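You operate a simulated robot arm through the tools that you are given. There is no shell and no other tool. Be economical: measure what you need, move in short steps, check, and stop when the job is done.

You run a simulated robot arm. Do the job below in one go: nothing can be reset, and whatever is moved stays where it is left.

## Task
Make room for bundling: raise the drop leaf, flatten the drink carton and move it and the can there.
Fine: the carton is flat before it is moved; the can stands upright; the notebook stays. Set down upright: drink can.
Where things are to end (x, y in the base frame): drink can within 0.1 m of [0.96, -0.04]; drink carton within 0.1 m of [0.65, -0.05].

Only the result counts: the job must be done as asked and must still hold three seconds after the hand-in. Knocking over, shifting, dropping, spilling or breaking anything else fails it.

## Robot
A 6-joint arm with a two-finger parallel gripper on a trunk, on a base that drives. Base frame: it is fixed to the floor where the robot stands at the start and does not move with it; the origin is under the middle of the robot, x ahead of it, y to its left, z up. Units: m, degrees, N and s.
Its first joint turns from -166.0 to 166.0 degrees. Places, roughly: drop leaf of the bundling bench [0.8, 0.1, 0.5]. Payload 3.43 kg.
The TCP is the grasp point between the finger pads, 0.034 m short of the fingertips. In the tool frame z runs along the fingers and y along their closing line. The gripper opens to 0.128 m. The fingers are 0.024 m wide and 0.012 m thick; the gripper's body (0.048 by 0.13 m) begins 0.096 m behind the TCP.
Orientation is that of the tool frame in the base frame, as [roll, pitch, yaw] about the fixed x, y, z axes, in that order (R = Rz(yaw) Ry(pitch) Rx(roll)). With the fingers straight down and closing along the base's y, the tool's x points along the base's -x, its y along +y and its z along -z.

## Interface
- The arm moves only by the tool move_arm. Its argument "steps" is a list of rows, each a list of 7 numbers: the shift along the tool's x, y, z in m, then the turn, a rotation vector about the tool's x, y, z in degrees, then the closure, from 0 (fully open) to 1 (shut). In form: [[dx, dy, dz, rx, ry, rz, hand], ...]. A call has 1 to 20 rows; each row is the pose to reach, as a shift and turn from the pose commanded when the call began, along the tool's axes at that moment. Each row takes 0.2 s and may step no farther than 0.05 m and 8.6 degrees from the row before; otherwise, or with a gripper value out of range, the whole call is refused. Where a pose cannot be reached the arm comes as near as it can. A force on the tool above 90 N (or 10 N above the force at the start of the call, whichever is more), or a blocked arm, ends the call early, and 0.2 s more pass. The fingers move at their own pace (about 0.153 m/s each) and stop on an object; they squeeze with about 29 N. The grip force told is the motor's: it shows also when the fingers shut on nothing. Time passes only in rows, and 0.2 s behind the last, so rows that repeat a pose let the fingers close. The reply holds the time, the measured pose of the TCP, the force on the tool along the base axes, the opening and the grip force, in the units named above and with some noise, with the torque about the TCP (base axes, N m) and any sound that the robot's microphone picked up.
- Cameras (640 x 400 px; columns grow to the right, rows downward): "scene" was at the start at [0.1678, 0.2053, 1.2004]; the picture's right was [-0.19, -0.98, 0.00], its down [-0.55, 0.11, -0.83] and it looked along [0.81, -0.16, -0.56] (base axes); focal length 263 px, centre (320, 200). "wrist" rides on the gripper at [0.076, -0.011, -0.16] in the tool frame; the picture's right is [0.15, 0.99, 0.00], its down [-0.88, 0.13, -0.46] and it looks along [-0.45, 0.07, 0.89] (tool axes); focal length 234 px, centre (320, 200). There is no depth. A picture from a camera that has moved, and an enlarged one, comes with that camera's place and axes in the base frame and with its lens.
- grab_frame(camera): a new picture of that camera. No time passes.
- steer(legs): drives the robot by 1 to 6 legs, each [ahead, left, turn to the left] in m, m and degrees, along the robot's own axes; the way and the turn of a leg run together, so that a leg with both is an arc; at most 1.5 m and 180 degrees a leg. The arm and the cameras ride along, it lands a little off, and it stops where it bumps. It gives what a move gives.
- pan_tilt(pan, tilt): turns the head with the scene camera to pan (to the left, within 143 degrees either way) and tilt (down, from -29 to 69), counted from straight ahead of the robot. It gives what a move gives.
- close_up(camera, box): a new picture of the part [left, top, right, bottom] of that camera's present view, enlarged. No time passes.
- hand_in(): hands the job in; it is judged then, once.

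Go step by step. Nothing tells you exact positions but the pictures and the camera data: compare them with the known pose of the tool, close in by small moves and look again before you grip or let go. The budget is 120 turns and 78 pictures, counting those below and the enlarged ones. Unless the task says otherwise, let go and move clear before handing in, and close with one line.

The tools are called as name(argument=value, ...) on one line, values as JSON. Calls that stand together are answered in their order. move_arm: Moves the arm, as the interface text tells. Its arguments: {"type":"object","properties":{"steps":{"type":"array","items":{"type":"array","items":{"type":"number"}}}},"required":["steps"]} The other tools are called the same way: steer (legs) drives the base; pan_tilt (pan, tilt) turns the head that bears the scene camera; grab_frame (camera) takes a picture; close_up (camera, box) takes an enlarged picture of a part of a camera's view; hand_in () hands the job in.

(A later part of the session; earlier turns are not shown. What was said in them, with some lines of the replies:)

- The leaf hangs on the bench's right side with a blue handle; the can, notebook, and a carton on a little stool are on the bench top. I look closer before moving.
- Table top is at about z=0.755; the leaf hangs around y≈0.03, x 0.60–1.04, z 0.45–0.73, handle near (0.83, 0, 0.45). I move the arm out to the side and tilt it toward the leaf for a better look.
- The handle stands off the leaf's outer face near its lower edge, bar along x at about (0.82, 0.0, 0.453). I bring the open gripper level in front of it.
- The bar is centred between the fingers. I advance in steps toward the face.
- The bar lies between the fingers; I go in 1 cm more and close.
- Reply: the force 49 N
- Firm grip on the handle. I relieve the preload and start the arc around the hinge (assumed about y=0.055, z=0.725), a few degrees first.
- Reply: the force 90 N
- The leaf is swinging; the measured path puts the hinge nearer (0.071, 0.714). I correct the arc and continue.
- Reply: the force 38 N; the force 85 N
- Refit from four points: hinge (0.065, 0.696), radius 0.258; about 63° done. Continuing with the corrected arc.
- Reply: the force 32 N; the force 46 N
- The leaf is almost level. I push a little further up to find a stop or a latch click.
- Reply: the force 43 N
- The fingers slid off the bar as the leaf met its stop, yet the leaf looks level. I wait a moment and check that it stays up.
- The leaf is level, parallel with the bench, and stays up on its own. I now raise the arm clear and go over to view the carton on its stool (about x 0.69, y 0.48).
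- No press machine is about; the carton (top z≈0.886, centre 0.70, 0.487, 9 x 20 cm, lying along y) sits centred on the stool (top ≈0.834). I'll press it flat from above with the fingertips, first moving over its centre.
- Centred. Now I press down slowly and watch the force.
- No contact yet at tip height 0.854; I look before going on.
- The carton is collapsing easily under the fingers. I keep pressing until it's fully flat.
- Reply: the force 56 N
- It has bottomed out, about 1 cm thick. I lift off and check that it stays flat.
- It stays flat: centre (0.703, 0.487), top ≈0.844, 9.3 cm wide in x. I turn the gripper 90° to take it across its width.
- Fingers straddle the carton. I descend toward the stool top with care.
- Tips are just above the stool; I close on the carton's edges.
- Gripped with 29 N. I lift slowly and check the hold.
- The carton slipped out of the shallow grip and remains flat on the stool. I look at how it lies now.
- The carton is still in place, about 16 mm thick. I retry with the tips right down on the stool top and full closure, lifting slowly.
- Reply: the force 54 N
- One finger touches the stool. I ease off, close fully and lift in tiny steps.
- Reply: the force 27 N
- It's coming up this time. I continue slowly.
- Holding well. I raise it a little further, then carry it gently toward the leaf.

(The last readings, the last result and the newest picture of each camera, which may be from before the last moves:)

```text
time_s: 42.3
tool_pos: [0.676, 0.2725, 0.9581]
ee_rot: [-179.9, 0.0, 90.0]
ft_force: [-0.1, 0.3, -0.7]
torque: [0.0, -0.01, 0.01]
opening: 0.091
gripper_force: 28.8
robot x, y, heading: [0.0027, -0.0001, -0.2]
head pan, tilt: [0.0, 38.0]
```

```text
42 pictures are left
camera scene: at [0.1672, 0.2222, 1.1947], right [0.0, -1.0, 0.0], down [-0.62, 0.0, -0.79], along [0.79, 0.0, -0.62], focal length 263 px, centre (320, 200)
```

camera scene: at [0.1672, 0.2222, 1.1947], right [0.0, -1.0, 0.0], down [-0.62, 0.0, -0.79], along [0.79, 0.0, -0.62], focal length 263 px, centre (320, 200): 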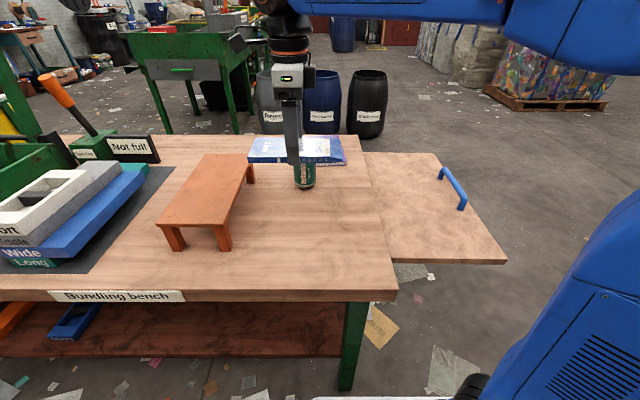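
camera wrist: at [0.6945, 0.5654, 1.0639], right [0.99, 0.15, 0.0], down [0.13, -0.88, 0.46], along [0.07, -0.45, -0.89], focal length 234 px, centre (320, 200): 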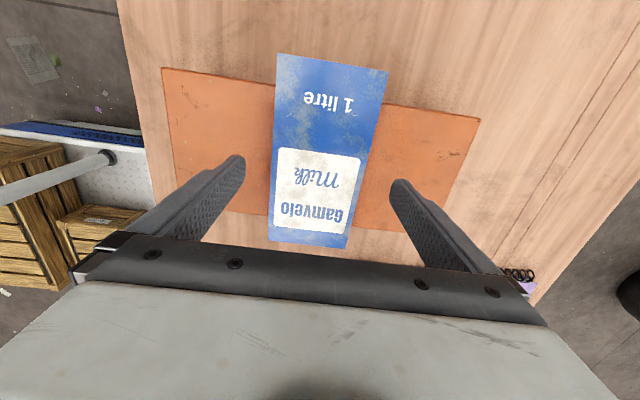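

All good. I carry it on until it's above the leaf at (0.65, -0.06).

move_arm(steps=[[-0.006, -0.001, 0, 0, 0, 0, 1], [-0.016, -0.002, 0, 0, 0, 0, 1], [-0.03, -0.003, 0, 0, 0, 0, 1], [-0.048, -0.004, 0, 0, 0, 0, 1], [-0.068, -0.006, 0, 0, 0, 0, 1], [-0.088, -0.008, 0, 0, 0, 0, 1], [-0.108, -0.01, 0, 0, 0, 0, 1], [-0.128, -0.012, 0, 0, 0, 0, 1], [-0.148, -0.014, 0, 0, 0, 0, 1], [-0.168, -0.016, 0, 0, 0, 0, 1], [-0.188, -0.018, 0, 0, 0, 0, 1], [-0.208, -0.02, 0, 0, 0, 0, 1], [-0.228, -0.021, 0, 0, 0, 0, 1], [-0.248, -0.022, 0, 0, 0, 0, 1], [-0.268, -0.023, 0, 0, 0, 0, 1], [-0.288, -0.024, 0, 0, 0, 0, 1], [-0.306, -0.025, 0, 0, 0, 0, 1], [-0.32, -0.025, 0, 0, 0, 0, 1], [-0.329, -0.025, 0, 0, 0, 0, 1], [-0.332, -0.025, 0, 0, 0, 0, 1]])

grab_frame(camera="wrist")

grab_frame(camera="scene")

```text
time_s: 46.5
tool_pos: [0.6507, -0.0594, 0.9598]
ee_rot: [180.0, 0.0, 90.0]
ft_force: [0.1, -0.2, 0.1]
torque: [-0.01, 0.0, -0.02]
opening: 0.0906
gripper_force: 28.9
robot x, y, heading: [0.0015, -0.0028, 0.1]
head pan, tilt: [0.0, 38.0]
```

```text
41 pictures are left
camera wrist: at [0.6393, 0.018, 1.1197], right [0.99, 0.15, 0.0], down [0.13, -0.88, 0.46], along [0.07, -0.45, -0.89], focal length 234 px, centre (320, 200)
```

wrist: 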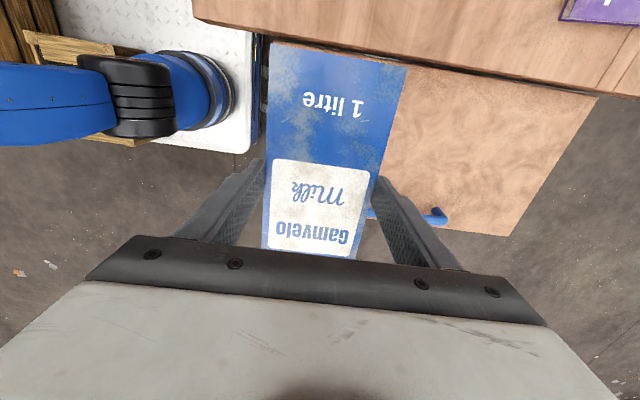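

```text
40 pictures are left
camera scene: at [0.1672, 0.2221, 1.1947], right [0.0, -1.0, 0.0], down [-0.62, 0.0, -0.79], along [0.79, 0.0, -0.62], focal length 263 px, centre (320, 200)
```

scene: 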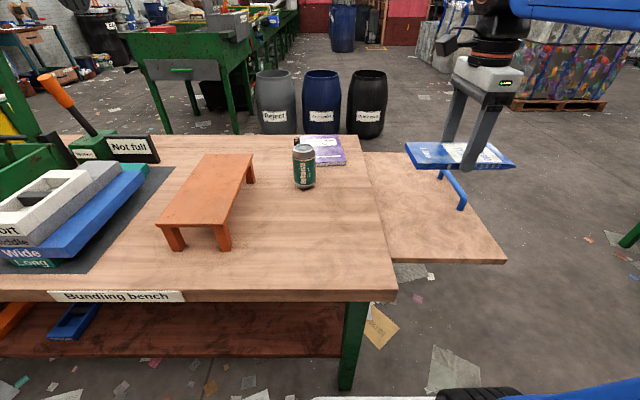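

Over the leaf. I shift 1 cm ahead for margin and lower to a few centimetres above.

move_arm(steps=[[0, 0.003, 0.006, 0, 0, 0, 1], [0, 0.006, 0.016, 0, 0, 0, 1], [0, 0.01, 0.03, 0, 0, 0, 1], [0, 0.012, 0.05, 0, 0, 0, 1], [0, 0.012, 0.07, 0, 0, 0, 1], [0, 0.012, 0.09, 0, 0, 0, 1], [0, 0.012, 0.11, 0, 0, 0, 1], [0, 0.012, 0.13, 0, 0, 0, 1], [0, 0.012, 0.145, 0, 0, 0, 1], [0, 0.012, 0.155, 0, 0, 0, 1], [0, 0.012, 0.16, 0, 0, 0, 1]])

close_up(camera="scene", box=[350, 110, 550, 290])

```text
time_s: 48.9
tool_pos: [0.6622, -0.0568, 0.7988]
ee_rot: [180.0, 0.0, 90.0]
ft_force: [0.5, 0.0, 0.4]
torque: [-0.03, 0.01, -0.01]
opening: 0.0908
gripper_force: 29.3
robot x, y, heading: [-0.0009, -0.0033, 0.1]
head pan, tilt: [0.0, 38.0]
```

```text
2.22 times, centred on (450, 200) of scene
camera zoom: at [0.1672, 0.222, 1.1947], right [0.0, -1.0, 0.0], down [-0.62, 0.0, -0.79], along [0.79, 0.0, -0.62], focal length 585 px, centre (31, 200)
```

zoom: 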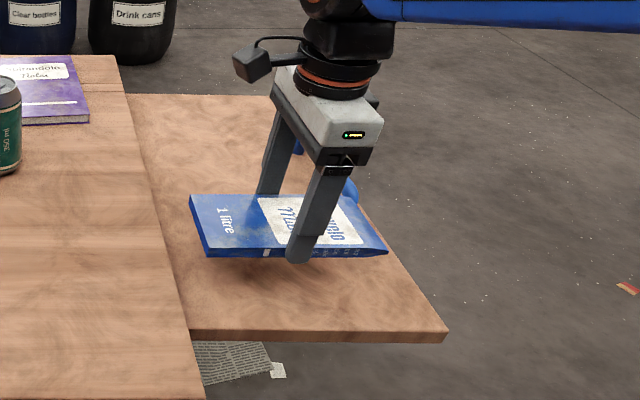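

Well within the leaf. I lower in small steps until it touches.

move_arm(steps=[[0, 0, 0.006, 0, 0, 0, 1], [0, 0, 0.012, 0, 0, 0, 1], [0, 0, 0.017, 0, 0, 0, 1], [0, 0, 0.021, 0, 0, 0, 1]])

close_up(camera="scene", box=[350, 110, 550, 290])

```text
time_s: 49.9
tool_pos: [0.6624, -0.0556, 0.7768]
ee_rot: [-180.0, 0.0, 90.1]
ft_force: [0.2, 0.2, -0.3]
torque: [-0.03, 0.0, -0.06]
opening: 0.0908
gripper_force: 29.0
robot x, y, heading: [0.0002, -0.0, 0.2]
head pan, tilt: [0.0, 38.0]
```

```text
2.22 times, centred on (450, 200) of scene
camera zoom: at [0.1672, 0.222, 1.1947], right [0.0, -1.0, 0.0], down [-0.62, 0.0, -0.79], along [0.79, 0.0, -0.62], focal length 585 px, centre (31, 200)
```

zoom: 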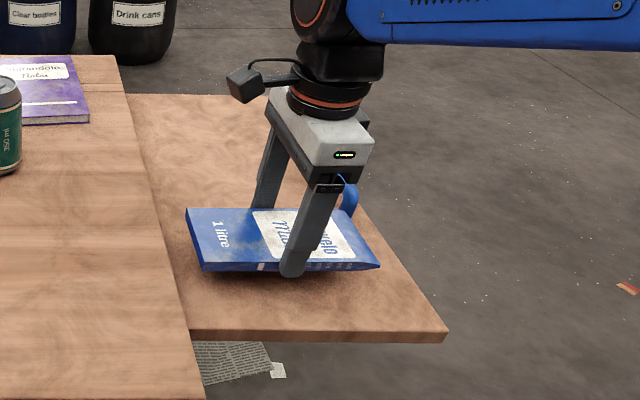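

move_arm(steps=[[0, 0, 0.003, 0, 0, 0, 1], [0, 0, 0.006, 0, 0, 0, 1], [0, 0, 0.009, 0, 0, 0, 1]])

close_up(camera="scene", box=[390, 170, 490, 260])

```text
time_s: 50.7
tool_pos: [0.6623, -0.0571, 0.7707]
ee_rot: [-180.0, 0.0, 89.9]
ft_force: [0.0, -0.1, 0.2]
torque: [-0.01, 0.03, 0.04]
opening: 0.0908
gripper_force: 29.4
robot x, y, heading: [0.0009, -0.0022, 0.0]
head pan, tilt: [0.0, 38.0]
```

```text
4.44 times, centred on (440, 215) of scene
camera zoom: at [0.1672, 0.222, 1.1947], right [0.0, -1.0, 0.0], down [-0.62, 0.0, -0.79], along [0.79, 0.0, -0.62], focal length 1169 px, centre (-213, 133)
```

zoom: 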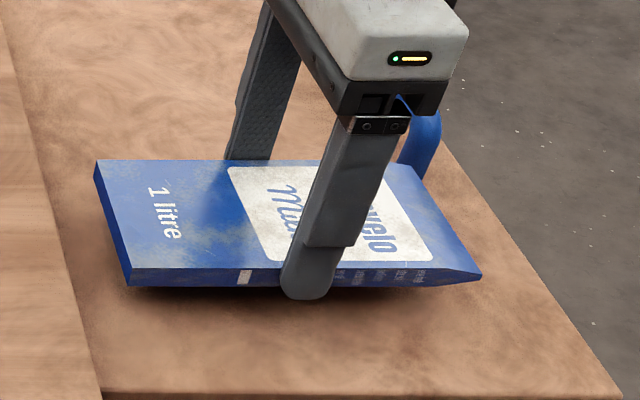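

move_arm(steps=[[0, 0, 0.003, 0, 0, 0, 1], [0, 0, 0.006, 0, 0, 0, 1], [0, 0, 0.008, 0, 0, 0, 1]])

close_up(camera="scene", box=[390, 170, 490, 260])

```text
time_s: 51.5
tool_pos: [0.6627, -0.0575, 0.7627]
ee_rot: [180.0, 0.1, 89.9]
ft_force: [-0.4, 0.0, -0.5]
torque: [-0.01, 0.01, 0.03]
opening: 0.0907
gripper_force: 28.8
robot x, y, heading: [-0.0007, 0.0001, 0.1]
head pan, tilt: [0.0, 38.0]
```

```text
4.44 times, centred on (440, 215) of scene
camera zoom: at [0.1672, 0.222, 1.1947], right [0.0, -1.0, 0.0], down [-0.62, 0.0, -0.79], along [0.79, 0.0, -0.62], focal length 1169 px, centre (-213, 133)
```

zoom: 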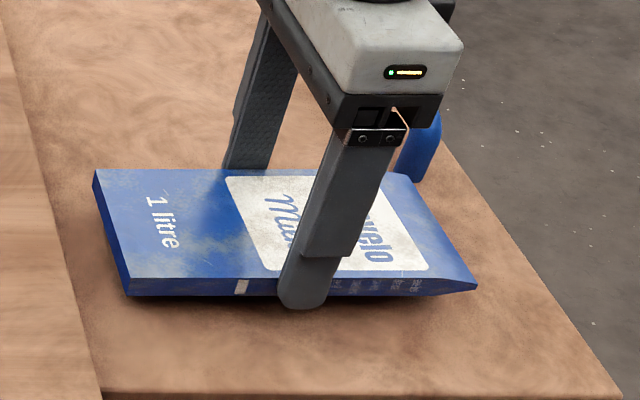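

move_arm(steps=[[0, 0, 0.002, 0, 0, 0, 1], [0, 0, 0.004, 0, 0, 0, 1]])

move_arm(steps=[[0, 0, 0.001, 0, 0, 0, 1], [0, 0, 0.002, 0, 0, 0, 1]])

close_up(camera="scene", box=[390, 170, 490, 260])

```text
time_s: 52.1
tool_pos: [0.6624, -0.0565, 0.759]
ee_rot: [180.0, -0.1, 90.0]
ft_force: [0.0, -0.3, -0.5]
torque: [0.01, 0.0, 0.0]
opening: 0.0908
gripper_force: 29.1
robot x, y, heading: [0.0027, 0.003, 0.0]
head pan, tilt: [0.0, 38.0]
```

```text
time_s: 52.7
tool_pos: [0.6628, -0.0577, 0.756]
ee_rot: [180.0, 0.0, 90.0]
ft_force: [1.1, 0.1, 0.1]
torque: [-0.01, -0.01, 0.02]
opening: 0.0907
gripper_force: 29.1
robot x, y, heading: [-0.0014, -0.0002, -0.2]
head pan, tilt: [0.0, 38.0]
```

```text
4.44 times, centred on (440, 215) of scene
camera zoom: at [0.1672, 0.2221, 1.1947], right [0.0, -1.0, 0.0], down [-0.62, 0.0, -0.79], along [0.79, 0.0, -0.62], focal length 1169 px, centre (-213, 133)
```

zoom: 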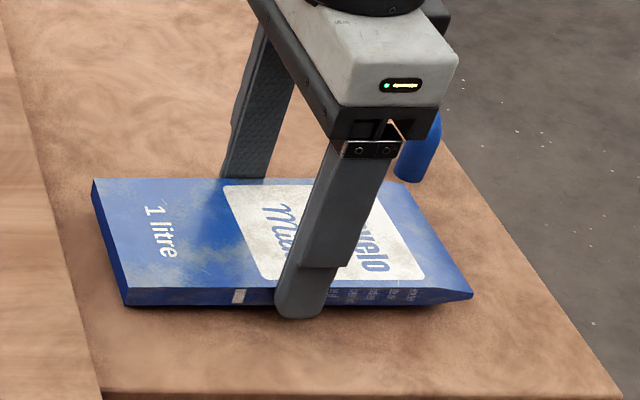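

move_arm(steps=[[0, 0, 0.001, 0, 0, 0, 1], [0, 0, 0.003, 0, 0, 0, 1]])

```text
time_s: 53.3
tool_pos: [0.6625, -0.0582, 0.7528]
ee_rot: [-180.0, 0.0, 90.1]
ft_force: [0.1, 0.0, 0.6]
torque: [0.0, 0.0, -0.04]
opening: 0.0906
gripper_force: 29.2
robot x, y, heading: [-0.0014, 0.0016, 0.2]
head pan, tilt: [0.0, 38.0]
```

move_arm(steps=[[0, 0, 0.001, 0, 0, 0, 1], [0, 0, 0.003, 0, 0, 0, 1]])

close_up(camera="scene", box=[390, 170, 490, 260])

```text
time_s: 53.9
tool_pos: [0.6635, -0.0586, 0.7486]
ee_rot: [-180.0, -0.1, 90.0]
ft_force: [0.5, -0.2, 0.5]
torque: [0.01, 0.03, -0.03]
opening: 0.0906
gripper_force: 28.6
robot x, y, heading: [0.0001, -0.0014, -0.3]
head pan, tilt: [0.0, 38.0]
```

```text
4.44 times, centred on (440, 215) of scene
camera zoom: at [0.1672, 0.222, 1.1947], right [0.0, -1.0, 0.0], down [-0.62, 0.0, -0.79], along [0.79, 0.0, -0.62], focal length 1169 px, centre (-213, 133)
```

zoom: 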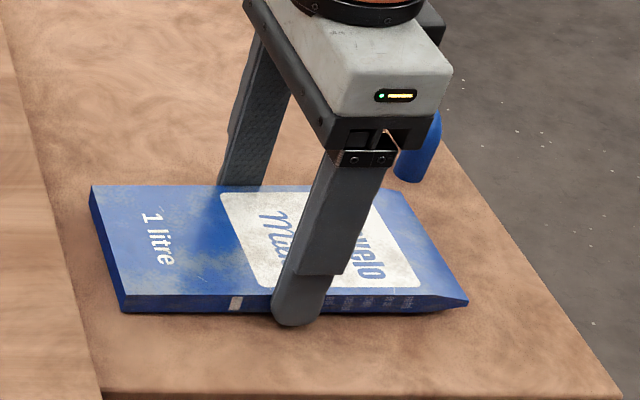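

move_arm(steps=[[0, 0, 0.001, 0, 0, 0, 1], [0, 0, 0.003, 0, 0, 0, 1]])

```text
time_s: 54.5
tool_pos: [0.663, -0.0592, 0.7473]
ee_rot: [-180.0, 0.1, 89.9]
ft_force: [-0.2, 0.6, 1.3]
torque: [0.24, -0.05, 0.07]
opening: 0.0906
gripper_force: 29.4
robot x, y, heading: [-0.0007, -0.0021, -0.2]
head pan, tilt: [0.0, 38.0]
```

First light contact. I open gently and rise.

move_arm(steps=[[0, 0, 0, 0, 0, 0, 0.25], [0, 0, 0, 0, 0, 0, 0.1], [0, 0, 0, 0, 0, 0, 0], [0, 0, -0.02, 0, 0, 0, 0], [0, 0, -0.06, 0, 0, 0, 0], [0, 0, -0.1, 0, 0, 0, 0], [0, 0, -0.15, 0, 0, 0, 0], [0, 0, -0.2, 0, 0, 0, 0]])

grab_frame(camera="scene")

grab_frame(camera="wrist")

```text
time_s: 56.3
tool_pos: [0.6592, -0.0543, 0.9479]
ee_rot: [-179.9, 0.0, 90.0]
ft_force: [-0.5, 0.1, 0.7]
torque: [-0.01, -0.01, 0.0]
opening: 0.1279
gripper_force: 0.0
robot x, y, heading: [-0.0015, 0.0016, -0.0]
head pan, tilt: [0.0, 38.0]
```

```text
33 pictures are left
camera scene: at [0.1673, 0.222, 1.1946], right [0.0, -1.0, 0.0], down [-0.62, 0.0, -0.79], along [0.79, 0.0, -0.62], focal length 263 px, centre (320, 200)
```

scene: 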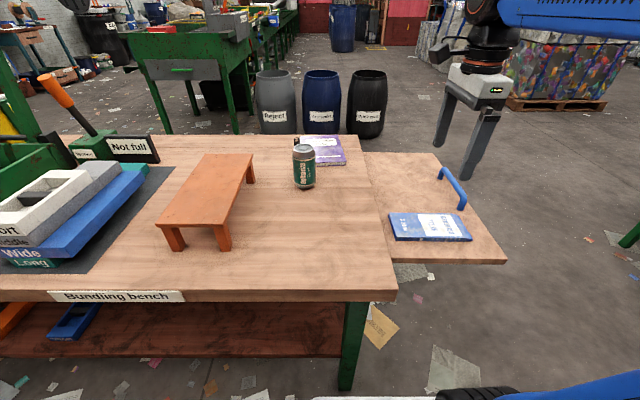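

```text
32 pictures are left
camera wrist: at [0.648, 0.0223, 1.107], right [0.99, 0.15, 0.0], down [0.13, -0.88, 0.46], along [0.07, -0.45, -0.89], focal length 234 px, centre (320, 200)
```

wrist: 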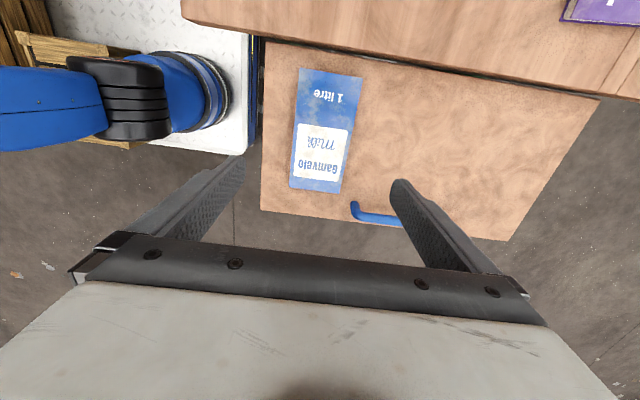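

The flat carton rests on the leaf at about (0.66, -0.055). Next the can at about (0.815, 0.256): I turn the gripper back and move above it.

move_arm(steps=[[0.0, 0.0, -0.03, 0, 0, -4, 0], [0.026, 0.013, -0.05, 0, 0, -12, 0], [0.052, 0.026, -0.05, 0, 0, -20, 0], [0.078, 0.039, -0.05, 0, 0, -28, 0], [0.104, 0.052, -0.05, 0, 0, -36, 0], [0.13, 0.065, -0.05, 0, 0, -44, 0], [0.156, 0.078, -0.05, 0, 0, -52, 0], [0.182, 0.091, -0.05, 0, 0, -60, 0], [0.208, 0.104, -0.05, 0, 0, -68, 0], [0.234, 0.117, -0.05, 0, 0, -76, 0], [0.26, 0.13, -0.05, 0, 0, -84, 0], [0.286, 0.143, -0.05, 0, 0, -90, 0], [0.312, 0.156, -0.05, 0, 0, -90, 0], [0.312, 0.156, -0.05, 0, 0, -90, 0]])

grab_frame(camera="wrist")

close_up(camera="scene", box=[220, 80, 420, 220])

```text
time_s: 59.3
tool_pos: [0.8188, 0.2548, 0.9984]
ee_rot: [-179.9, -0.1, -179.9]
ft_force: [0.0, -0.6, -0.4]
torque: [-0.02, 0.01, -0.01]
opening: 0.1282
gripper_force: 0.2
robot x, y, heading: [-0.0006, 0.0025, -0.0]
head pan, tilt: [0.0, 38.0]
```

```text
31 pictures are left
camera wrist: at [0.743, 0.2435, 1.1582], right [-0.15, 0.99, 0.0], down [0.88, 0.13, 0.46], along [0.45, 0.07, -0.89], focal length 234 px, centre (320, 200)
```

wrist: 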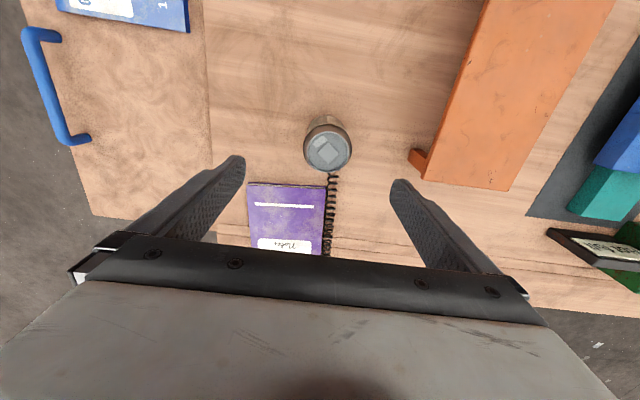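

```text
2.86 times, centred on (320, 150) of scene
camera zoom: at [0.1672, 0.2221, 1.1946], right [0.0, -1.0, 0.0], down [-0.62, 0.0, -0.79], along [0.79, 0.0, -0.62], focal length 752 px, centre (320, 343)
```

zoom: 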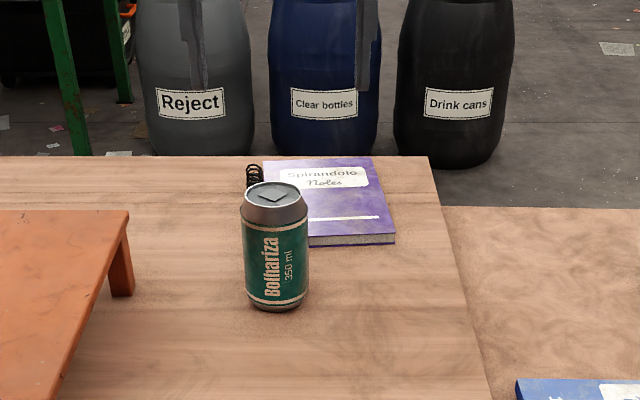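

The can's axis is at about (0.818, 0.263). I centre on it and descend in two parts.

move_arm(steps=[[0, 0.004, 0.03, 0, 0, 0, 0], [0, 0.009, 0.06, 0, 0, 0, 0], [0, 0.009, 0.09, 0, 0, 0, 0], [0, 0.009, 0.09, 0, 0, 0, 0]])

grab_frame(camera="wrist")

close_up(camera="scene", box=[220, 80, 420, 220])

```text
time_s: 60.3
tool_pos: [0.8189, 0.2629, 0.9071]
ee_rot: [179.9, 0.0, -179.9]
ft_force: [-0.1, -0.1, -0.7]
torque: [0.0, -0.01, 0.0]
opening: 0.128
gripper_force: 0.0
robot x, y, heading: [-0.0025, 0.0012, -0.0]
head pan, tilt: [0.0, 38.0]
```

```text
29 pictures are left
camera wrist: at [0.7429, 0.2517, 1.0667], right [-0.15, 0.99, 0.0], down [0.88, 0.13, 0.46], along [0.45, 0.07, -0.89], focal length 234 px, centre (320, 200)
```

wrist: 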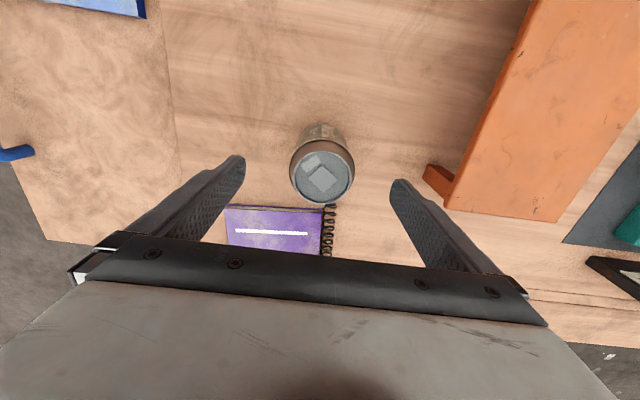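

```text
2.86 times, centred on (320, 150) of scene
camera zoom: at [0.1672, 0.2221, 1.1946], right [0.0, -1.0, 0.0], down [-0.62, 0.0, -0.79], along [0.79, 0.0, -0.62], focal length 752 px, centre (320, 343)
```

zoom: 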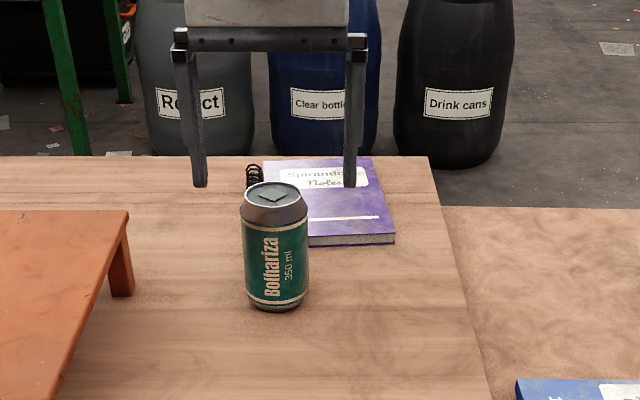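

Aligned. I go down to mid-can height.

move_arm(steps=[[0, 0.002, 0.025, 0, 0, 0, 0], [0, 0.002, 0.05, 0, 0, 0, 0], [0, 0.002, 0.075, 0, 0, 0, 0], [0, 0.002, 0.088, 0, 0, 0, 0], [0, 0.002, 0.088, 0, 0, 0, 0]])

close_up(camera="scene", box=[220, 80, 420, 220])

```text
time_s: 61.5
tool_pos: [0.8188, 0.2658, 0.8181]
ee_rot: [180.0, 0.0, -179.9]
ft_force: [0.8, -0.2, -0.1]
torque: [-0.03, 0.0, 0.02]
opening: 0.1279
gripper_force: 0.1
robot x, y, heading: [-0.0026, -0.0031, -0.0]
head pan, tilt: [0.0, 38.0]
```

```text
2.86 times, centred on (320, 150) of scene
camera zoom: at [0.1672, 0.2221, 1.1946], right [0.0, -1.0, 0.0], down [-0.62, 0.0, -0.79], along [0.79, 0.0, -0.62], focal length 752 px, centre (320, 343)
```

zoom: 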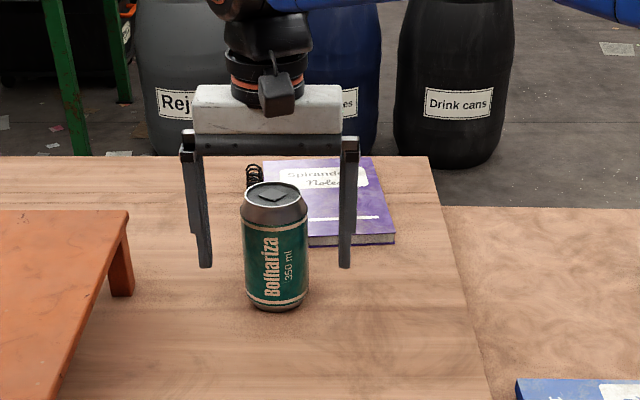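

move_arm(steps=[[0, 0, 0, 0, 0, 0, 0.3], [0, 0, 0, 0, 0, 0, 0.44], [0, 0, 0, 0, 0, 0, 0.5], [0, 0, 0, 0, 0, 0, 0.52], [0, 0, 0, 0, 0, 0, 0.52]])

close_up(camera="scene", box=[220, 80, 420, 220])

```text
time_s: 62.7
tool_pos: [0.8195, 0.265, 0.8165]
ee_rot: [-180.0, 0.0, 180.0]
ft_force: [0.3, 0.8, 0.0]
torque: [-0.03, 0.01, 0.01]
opening: 0.064
gripper_force: 29.2
robot x, y, heading: [0.0061, 0.002, 0.0]
head pan, tilt: [0.0, 38.0]
```

```text
2.86 times, centred on (320, 150) of scene
camera zoom: at [0.1672, 0.2221, 1.1946], right [0.0, -1.0, 0.0], down [-0.62, 0.0, -0.79], along [0.79, 0.0, -0.62], focal length 752 px, centre (320, 343)
```

zoom: 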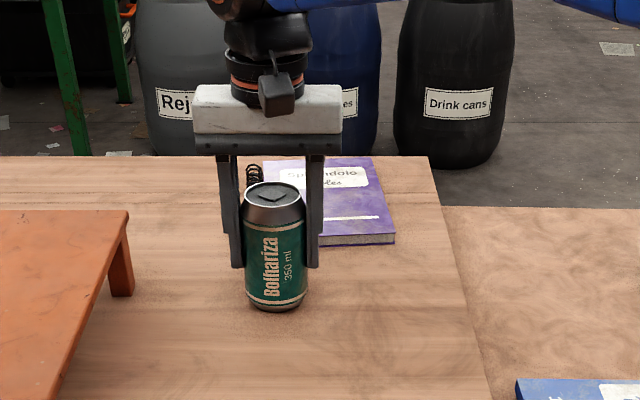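

Firm grip, can upright. I lift it and carry it smoothly to above the leaf near (0.925, -0.045).

move_arm(steps=[[0, 0, -0.004, 0, 0, 0, 0.52], [0, 0, -0.012, 0, 0, 0, 0.52], [0, 0, -0.025, 0, 0, 0, 0.52], [0, 0, -0.042, 0, 0, 0, 0.52], [0, 0, -0.06, 0, 0, 0, 0.52], [0, 0, -0.075, 0, 0, 0, 0.52], [0, 0, -0.085, 0, 0, 0, 0.52], [0, 0, -0.09, 0, 0, 0, 0.52]])

grab_frame(camera="scene")

```text
time_s: 64.5
tool_pos: [0.8167, 0.267, 0.9095]
ee_rot: [-180.0, -0.1, 180.0]
ft_force: [-0.6, -0.4, 0.6]
torque: [0.03, 0.0, 0.0]
opening: 0.064
gripper_force: 28.8
robot x, y, heading: [0.0019, 0.0013, -0.2]
head pan, tilt: [0.0, 38.0]
```

```text
25 pictures are left
camera scene: at [0.1673, 0.2221, 1.1946], right [0.0, -1.0, 0.0], down [-0.62, 0.0, -0.79], along [0.79, 0.0, -0.62], focal length 263 px, centre (320, 200)
```

scene: 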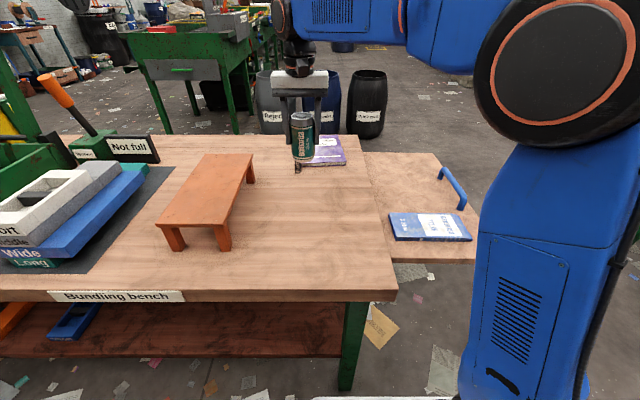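

move_arm(steps=[[-0.002, -0.006, 0, 0, 0, 0, 0.52], [-0.005, -0.016, 0, 0, 0, 0, 0.52], [-0.01, -0.03, 0, 0, 0, 0, 0.52], [-0.016, -0.048, 0, 0, 0, 0, 0.52], [-0.023, -0.068, 0, 0, 0, 0, 0.52], [-0.03, -0.088, 0, 0, 0, 0, 0.52], [-0.037, -0.108, 0, 0, 0, 0, 0.52], [-0.044, -0.128, 0, 0, 0, 0, 0.52], [-0.051, -0.148, 0, 0, 0, 0, 0.52], [-0.058, -0.168, 0, 0, 0, 0, 0.52], [-0.065, -0.188, 0, 0, 0, 0, 0.52], [-0.072, -0.208, 0, 0, 0, 0, 0.52], [-0.079, -0.228, 0, 0, 0, 0, 0.52], [-0.086, -0.248, 0, 0, 0, 0, 0.52], [-0.092, -0.266, 0, 0, 0, 0, 0.52], [-0.098, -0.283, 0, 0, 0, 0, 0.52], [-0.103, -0.297, 0, 0, 0, 0, 0.52], [-0.106, -0.306, 0, 0, 0, 0, 0.52], [-0.108, -0.31, 0, 0, 0, 0, 0.52], [-0.108, -0.31, 0, 0, 0, 0, 0.52]])

grab_frame(camera="scene")

grab_frame(camera="wrist")

```text
time_s: 68.7
tool_pos: [0.9275, -0.0458, 0.909]
ee_rot: [-180.0, 0.0, -180.0]
ft_force: [0.2, 0.3, -0.7]
torque: [0.01, 0.0, -0.01]
opening: 0.0642
gripper_force: 29.3
robot x, y, heading: [-0.0006, 0.0021, 0.3]
head pan, tilt: [0.0, 38.0]
```

```text
24 pictures are left
camera scene: at [0.1673, 0.222, 1.1947], right [0.0, -1.0, 0.0], down [-0.62, 0.0, -0.79], along [0.79, 0.0, -0.62], focal length 263 px, centre (320, 200)
```

scene: 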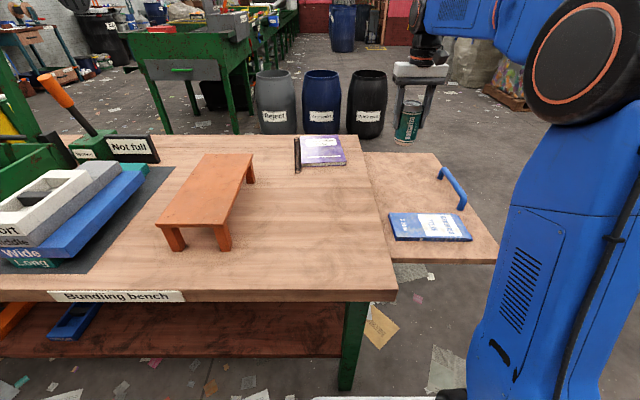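

```text
23 pictures are left
camera wrist: at [0.8511, -0.055, 1.068], right [-0.15, 0.99, 0.0], down [0.88, 0.13, 0.46], along [0.45, 0.07, -0.89], focal length 234 px, centre (320, 200)
```

wrist: 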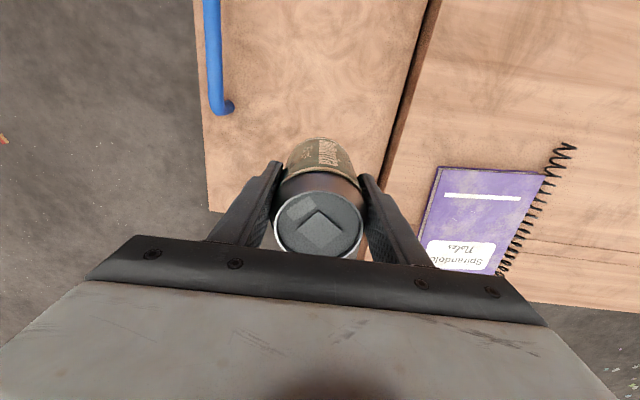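

Can is upright, well inside the leaf (far edge x≈1.08). I lower it.

move_arm(steps=[[0, 0, 0.006, 0, 0, 0, 0.52], [0, 0, 0.016, 0, 0, 0, 0.52], [0, 0, 0.03, 0, 0, 0, 0.52], [0, 0, 0.048, 0, 0, 0, 0.52], [0, 0, 0.066, 0, 0, 0, 0.52], [0, 0, 0.084, 0, 0, 0, 0.52], [0, 0, 0.1, 0, 0, 0, 0.52], [0, 0, 0.11, 0, 0, 0, 0.52], [0, 0, 0.115, 0, 0, 0, 0.52]])

close_up(camera="scene", box=[350, 90, 470, 180])

```text
time_s: 70.7
tool_pos: [0.9278, -0.0441, 0.7941]
ee_rot: [180.0, -0.1, -180.0]
ft_force: [-0.2, -0.6, 2.4]
torque: [0.07, 0.05, 0.05]
opening: 0.064
gripper_force: 28.3
robot x, y, heading: [-0.005, -0.0037, 0.0]
head pan, tilt: [0.0, 38.0]
```

```text
4.44 times, centred on (410, 135) of scene
camera zoom: at [0.1672, 0.222, 1.1947], right [0.0, -1.0, 0.0], down [-0.62, 0.0, -0.79], along [0.79, 0.0, -0.62], focal length 1169 px, centre (-80, 489)
```

zoom: 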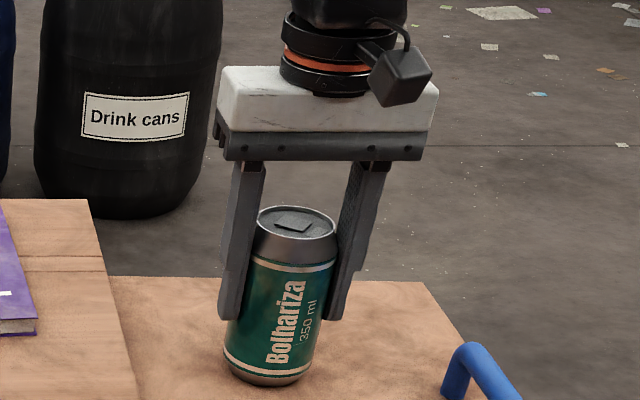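

A slight upward force shows up; I probe 2 mm more to see whether it's contact.

move_arm(steps=[[0, 0, 0.001, 0, 0, 0, 0.52], [0, 0, 0.002, 0, 0, 0, 0.52]])

close_up(camera="scene", box=[370, 120, 450, 180])

```text
time_s: 71.3
tool_pos: [0.9273, -0.0453, 0.7934]
ee_rot: [180.0, 0.1, -180.0]
ft_force: [1.4, 1.6, 9.4]
torque: [0.36, -0.2, -0.01]
opening: 0.0642
gripper_force: 28.8
robot x, y, heading: [-0.0001, -0.0019, -0.3]
head pan, tilt: [0.0, 38.0]
```

```text
6.67 times, centred on (410, 150) of scene
camera zoom: at [0.167, 0.2221, 1.1947], right [0.0, -1.0, 0.0], down [-0.62, 0.0, -0.79], along [0.79, 0.0, -0.62], focal length 1754 px, centre (-280, 533)
```

zoom: 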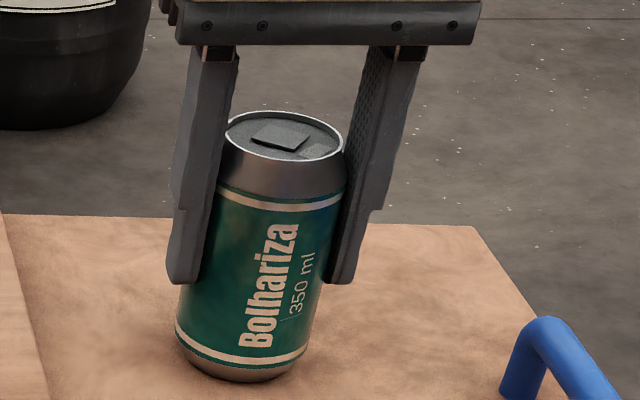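

Contact confirmed; the can stands on the leaf. I release slowly, then rise straight up.

move_arm(steps=[[0, 0, -0.0005, 0, 0, 0, 0.48], [0, 0, -0.0005, 0, 0, 0, 0.44], [0, 0, -0.0005, 0, 0, 0, 0.35], [0, 0, -0.0005, 0, 0, 0, 0.2], [0, 0, -0.0005, 0, 0, 0, 0.05], [0, 0, -0.0005, 0, 0, 0, 0]])

close_up(camera="scene", box=[350, 90, 510, 270])

```text
time_s: 72.7
tool_pos: [0.9262, -0.0446, 0.7925]
ee_rot: [-180.0, 0.0, 180.0]
ft_force: [-0.1, -0.4, -0.5]
torque: [-0.02, -0.03, -0.01]
opening: 0.1283
gripper_force: 0.1
robot x, y, heading: [0.002, 0.0001, 0.1]
head pan, tilt: [0.0, 38.0]
```

```text
2.22 times, centred on (430, 180) of scene
camera zoom: at [0.1672, 0.2221, 1.1947], right [0.0, -1.0, 0.0], down [-0.62, 0.0, -0.79], along [0.79, 0.0, -0.62], focal length 585 px, centre (76, 244)
```

zoom: 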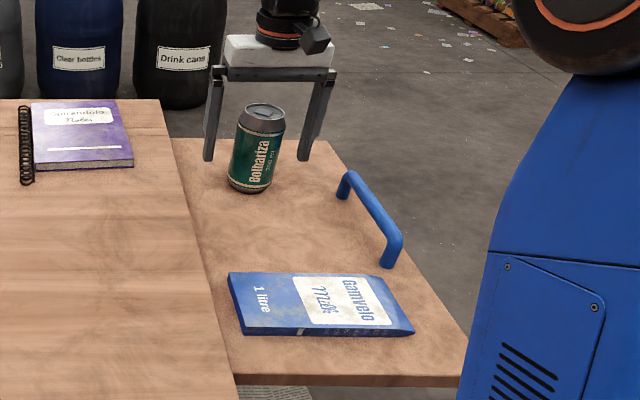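

The can stands by itself. I rise clear and make a last check after a short wait.

move_arm(steps=[[0, 0, -0.02, 0, 0, 0, 0], [0, 0, -0.05, 0, 0, 0, 0], [0, 0, -0.09, 0, 0, 0, 0], [0, 0, -0.13, 0, 0, 0, 0], [0, 0, -0.17, 0, 0, 0, 0], [0, 0, -0.21, 0, 0, 0, 0], [0, 0, -0.25, 0, 0, 0, 0], [0.02, 0, -0.25, 0, 0, 0, 0], [0.02, 0, -0.25, 0, 0, 0, 0], [0.02, 0, -0.25, 0, 0, 0, 0], [0.02, 0, -0.25, 0, 0, 0, 0], [0.02, 0, -0.25, 0, 0, 0, 0], [0.02, 0, -0.25, 0, 0, 0, 0]])

grab_frame(camera="scene")

grab_frame(camera="wrist")

```text
time_s: 75.5
tool_pos: [0.9064, -0.0462, 1.0409]
ee_rot: [180.0, -0.1, 180.0]
ft_force: [0.4, 0.4, 0.1]
torque: [-0.01, 0.02, 0.01]
opening: 0.128
gripper_force: 0.1
robot x, y, heading: [-0.0026, 0.0021, 0.1]
head pan, tilt: [0.0, 38.0]
```

```text
19 pictures are left
camera scene: at [0.1672, 0.2221, 1.1947], right [0.0, -1.0, 0.0], down [-0.62, 0.0, -0.79], along [0.79, 0.0, -0.62], focal length 263 px, centre (320, 200)
```

scene: 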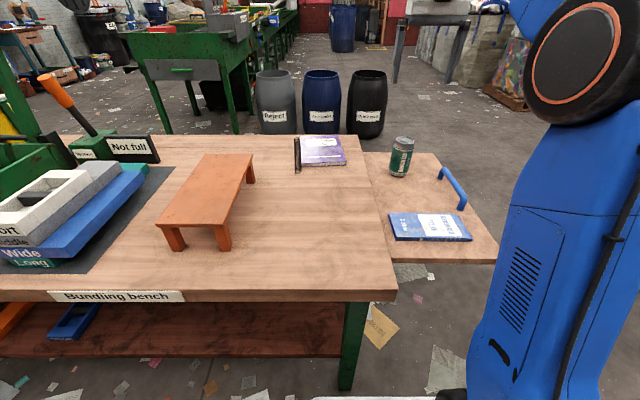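

```text
18 pictures are left
camera wrist: at [0.8304, -0.0561, 1.201], right [-0.15, 0.99, 0.0], down [0.88, 0.13, 0.46], along [0.45, 0.07, -0.89], focal length 234 px, centre (320, 200)
```

wrist: 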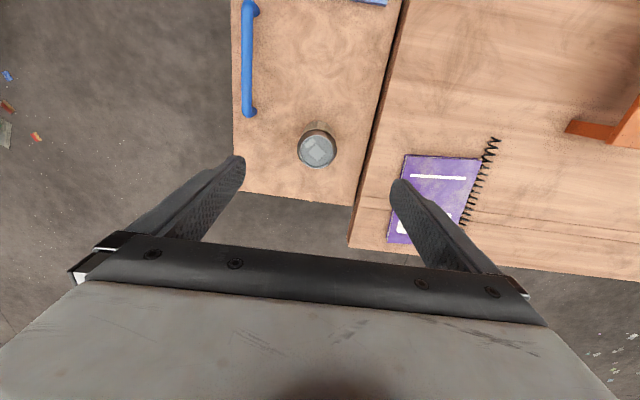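

The leaf is up, the flat carton is at about (0.66, -0.06), the can is upright at about (0.93, -0.045), and the notebook and stool look untouched. I hand in.

hand_in()

```text
The job is handed in.
```

I raised the leaf and it stayed up on its own. The flattened carton lies on it at about (0.66, -0.06), and the can stands upright at about (0.93, -0.045). The first grip on the carton slipped, but it only dropped back onto the stool. The notebook did not move.
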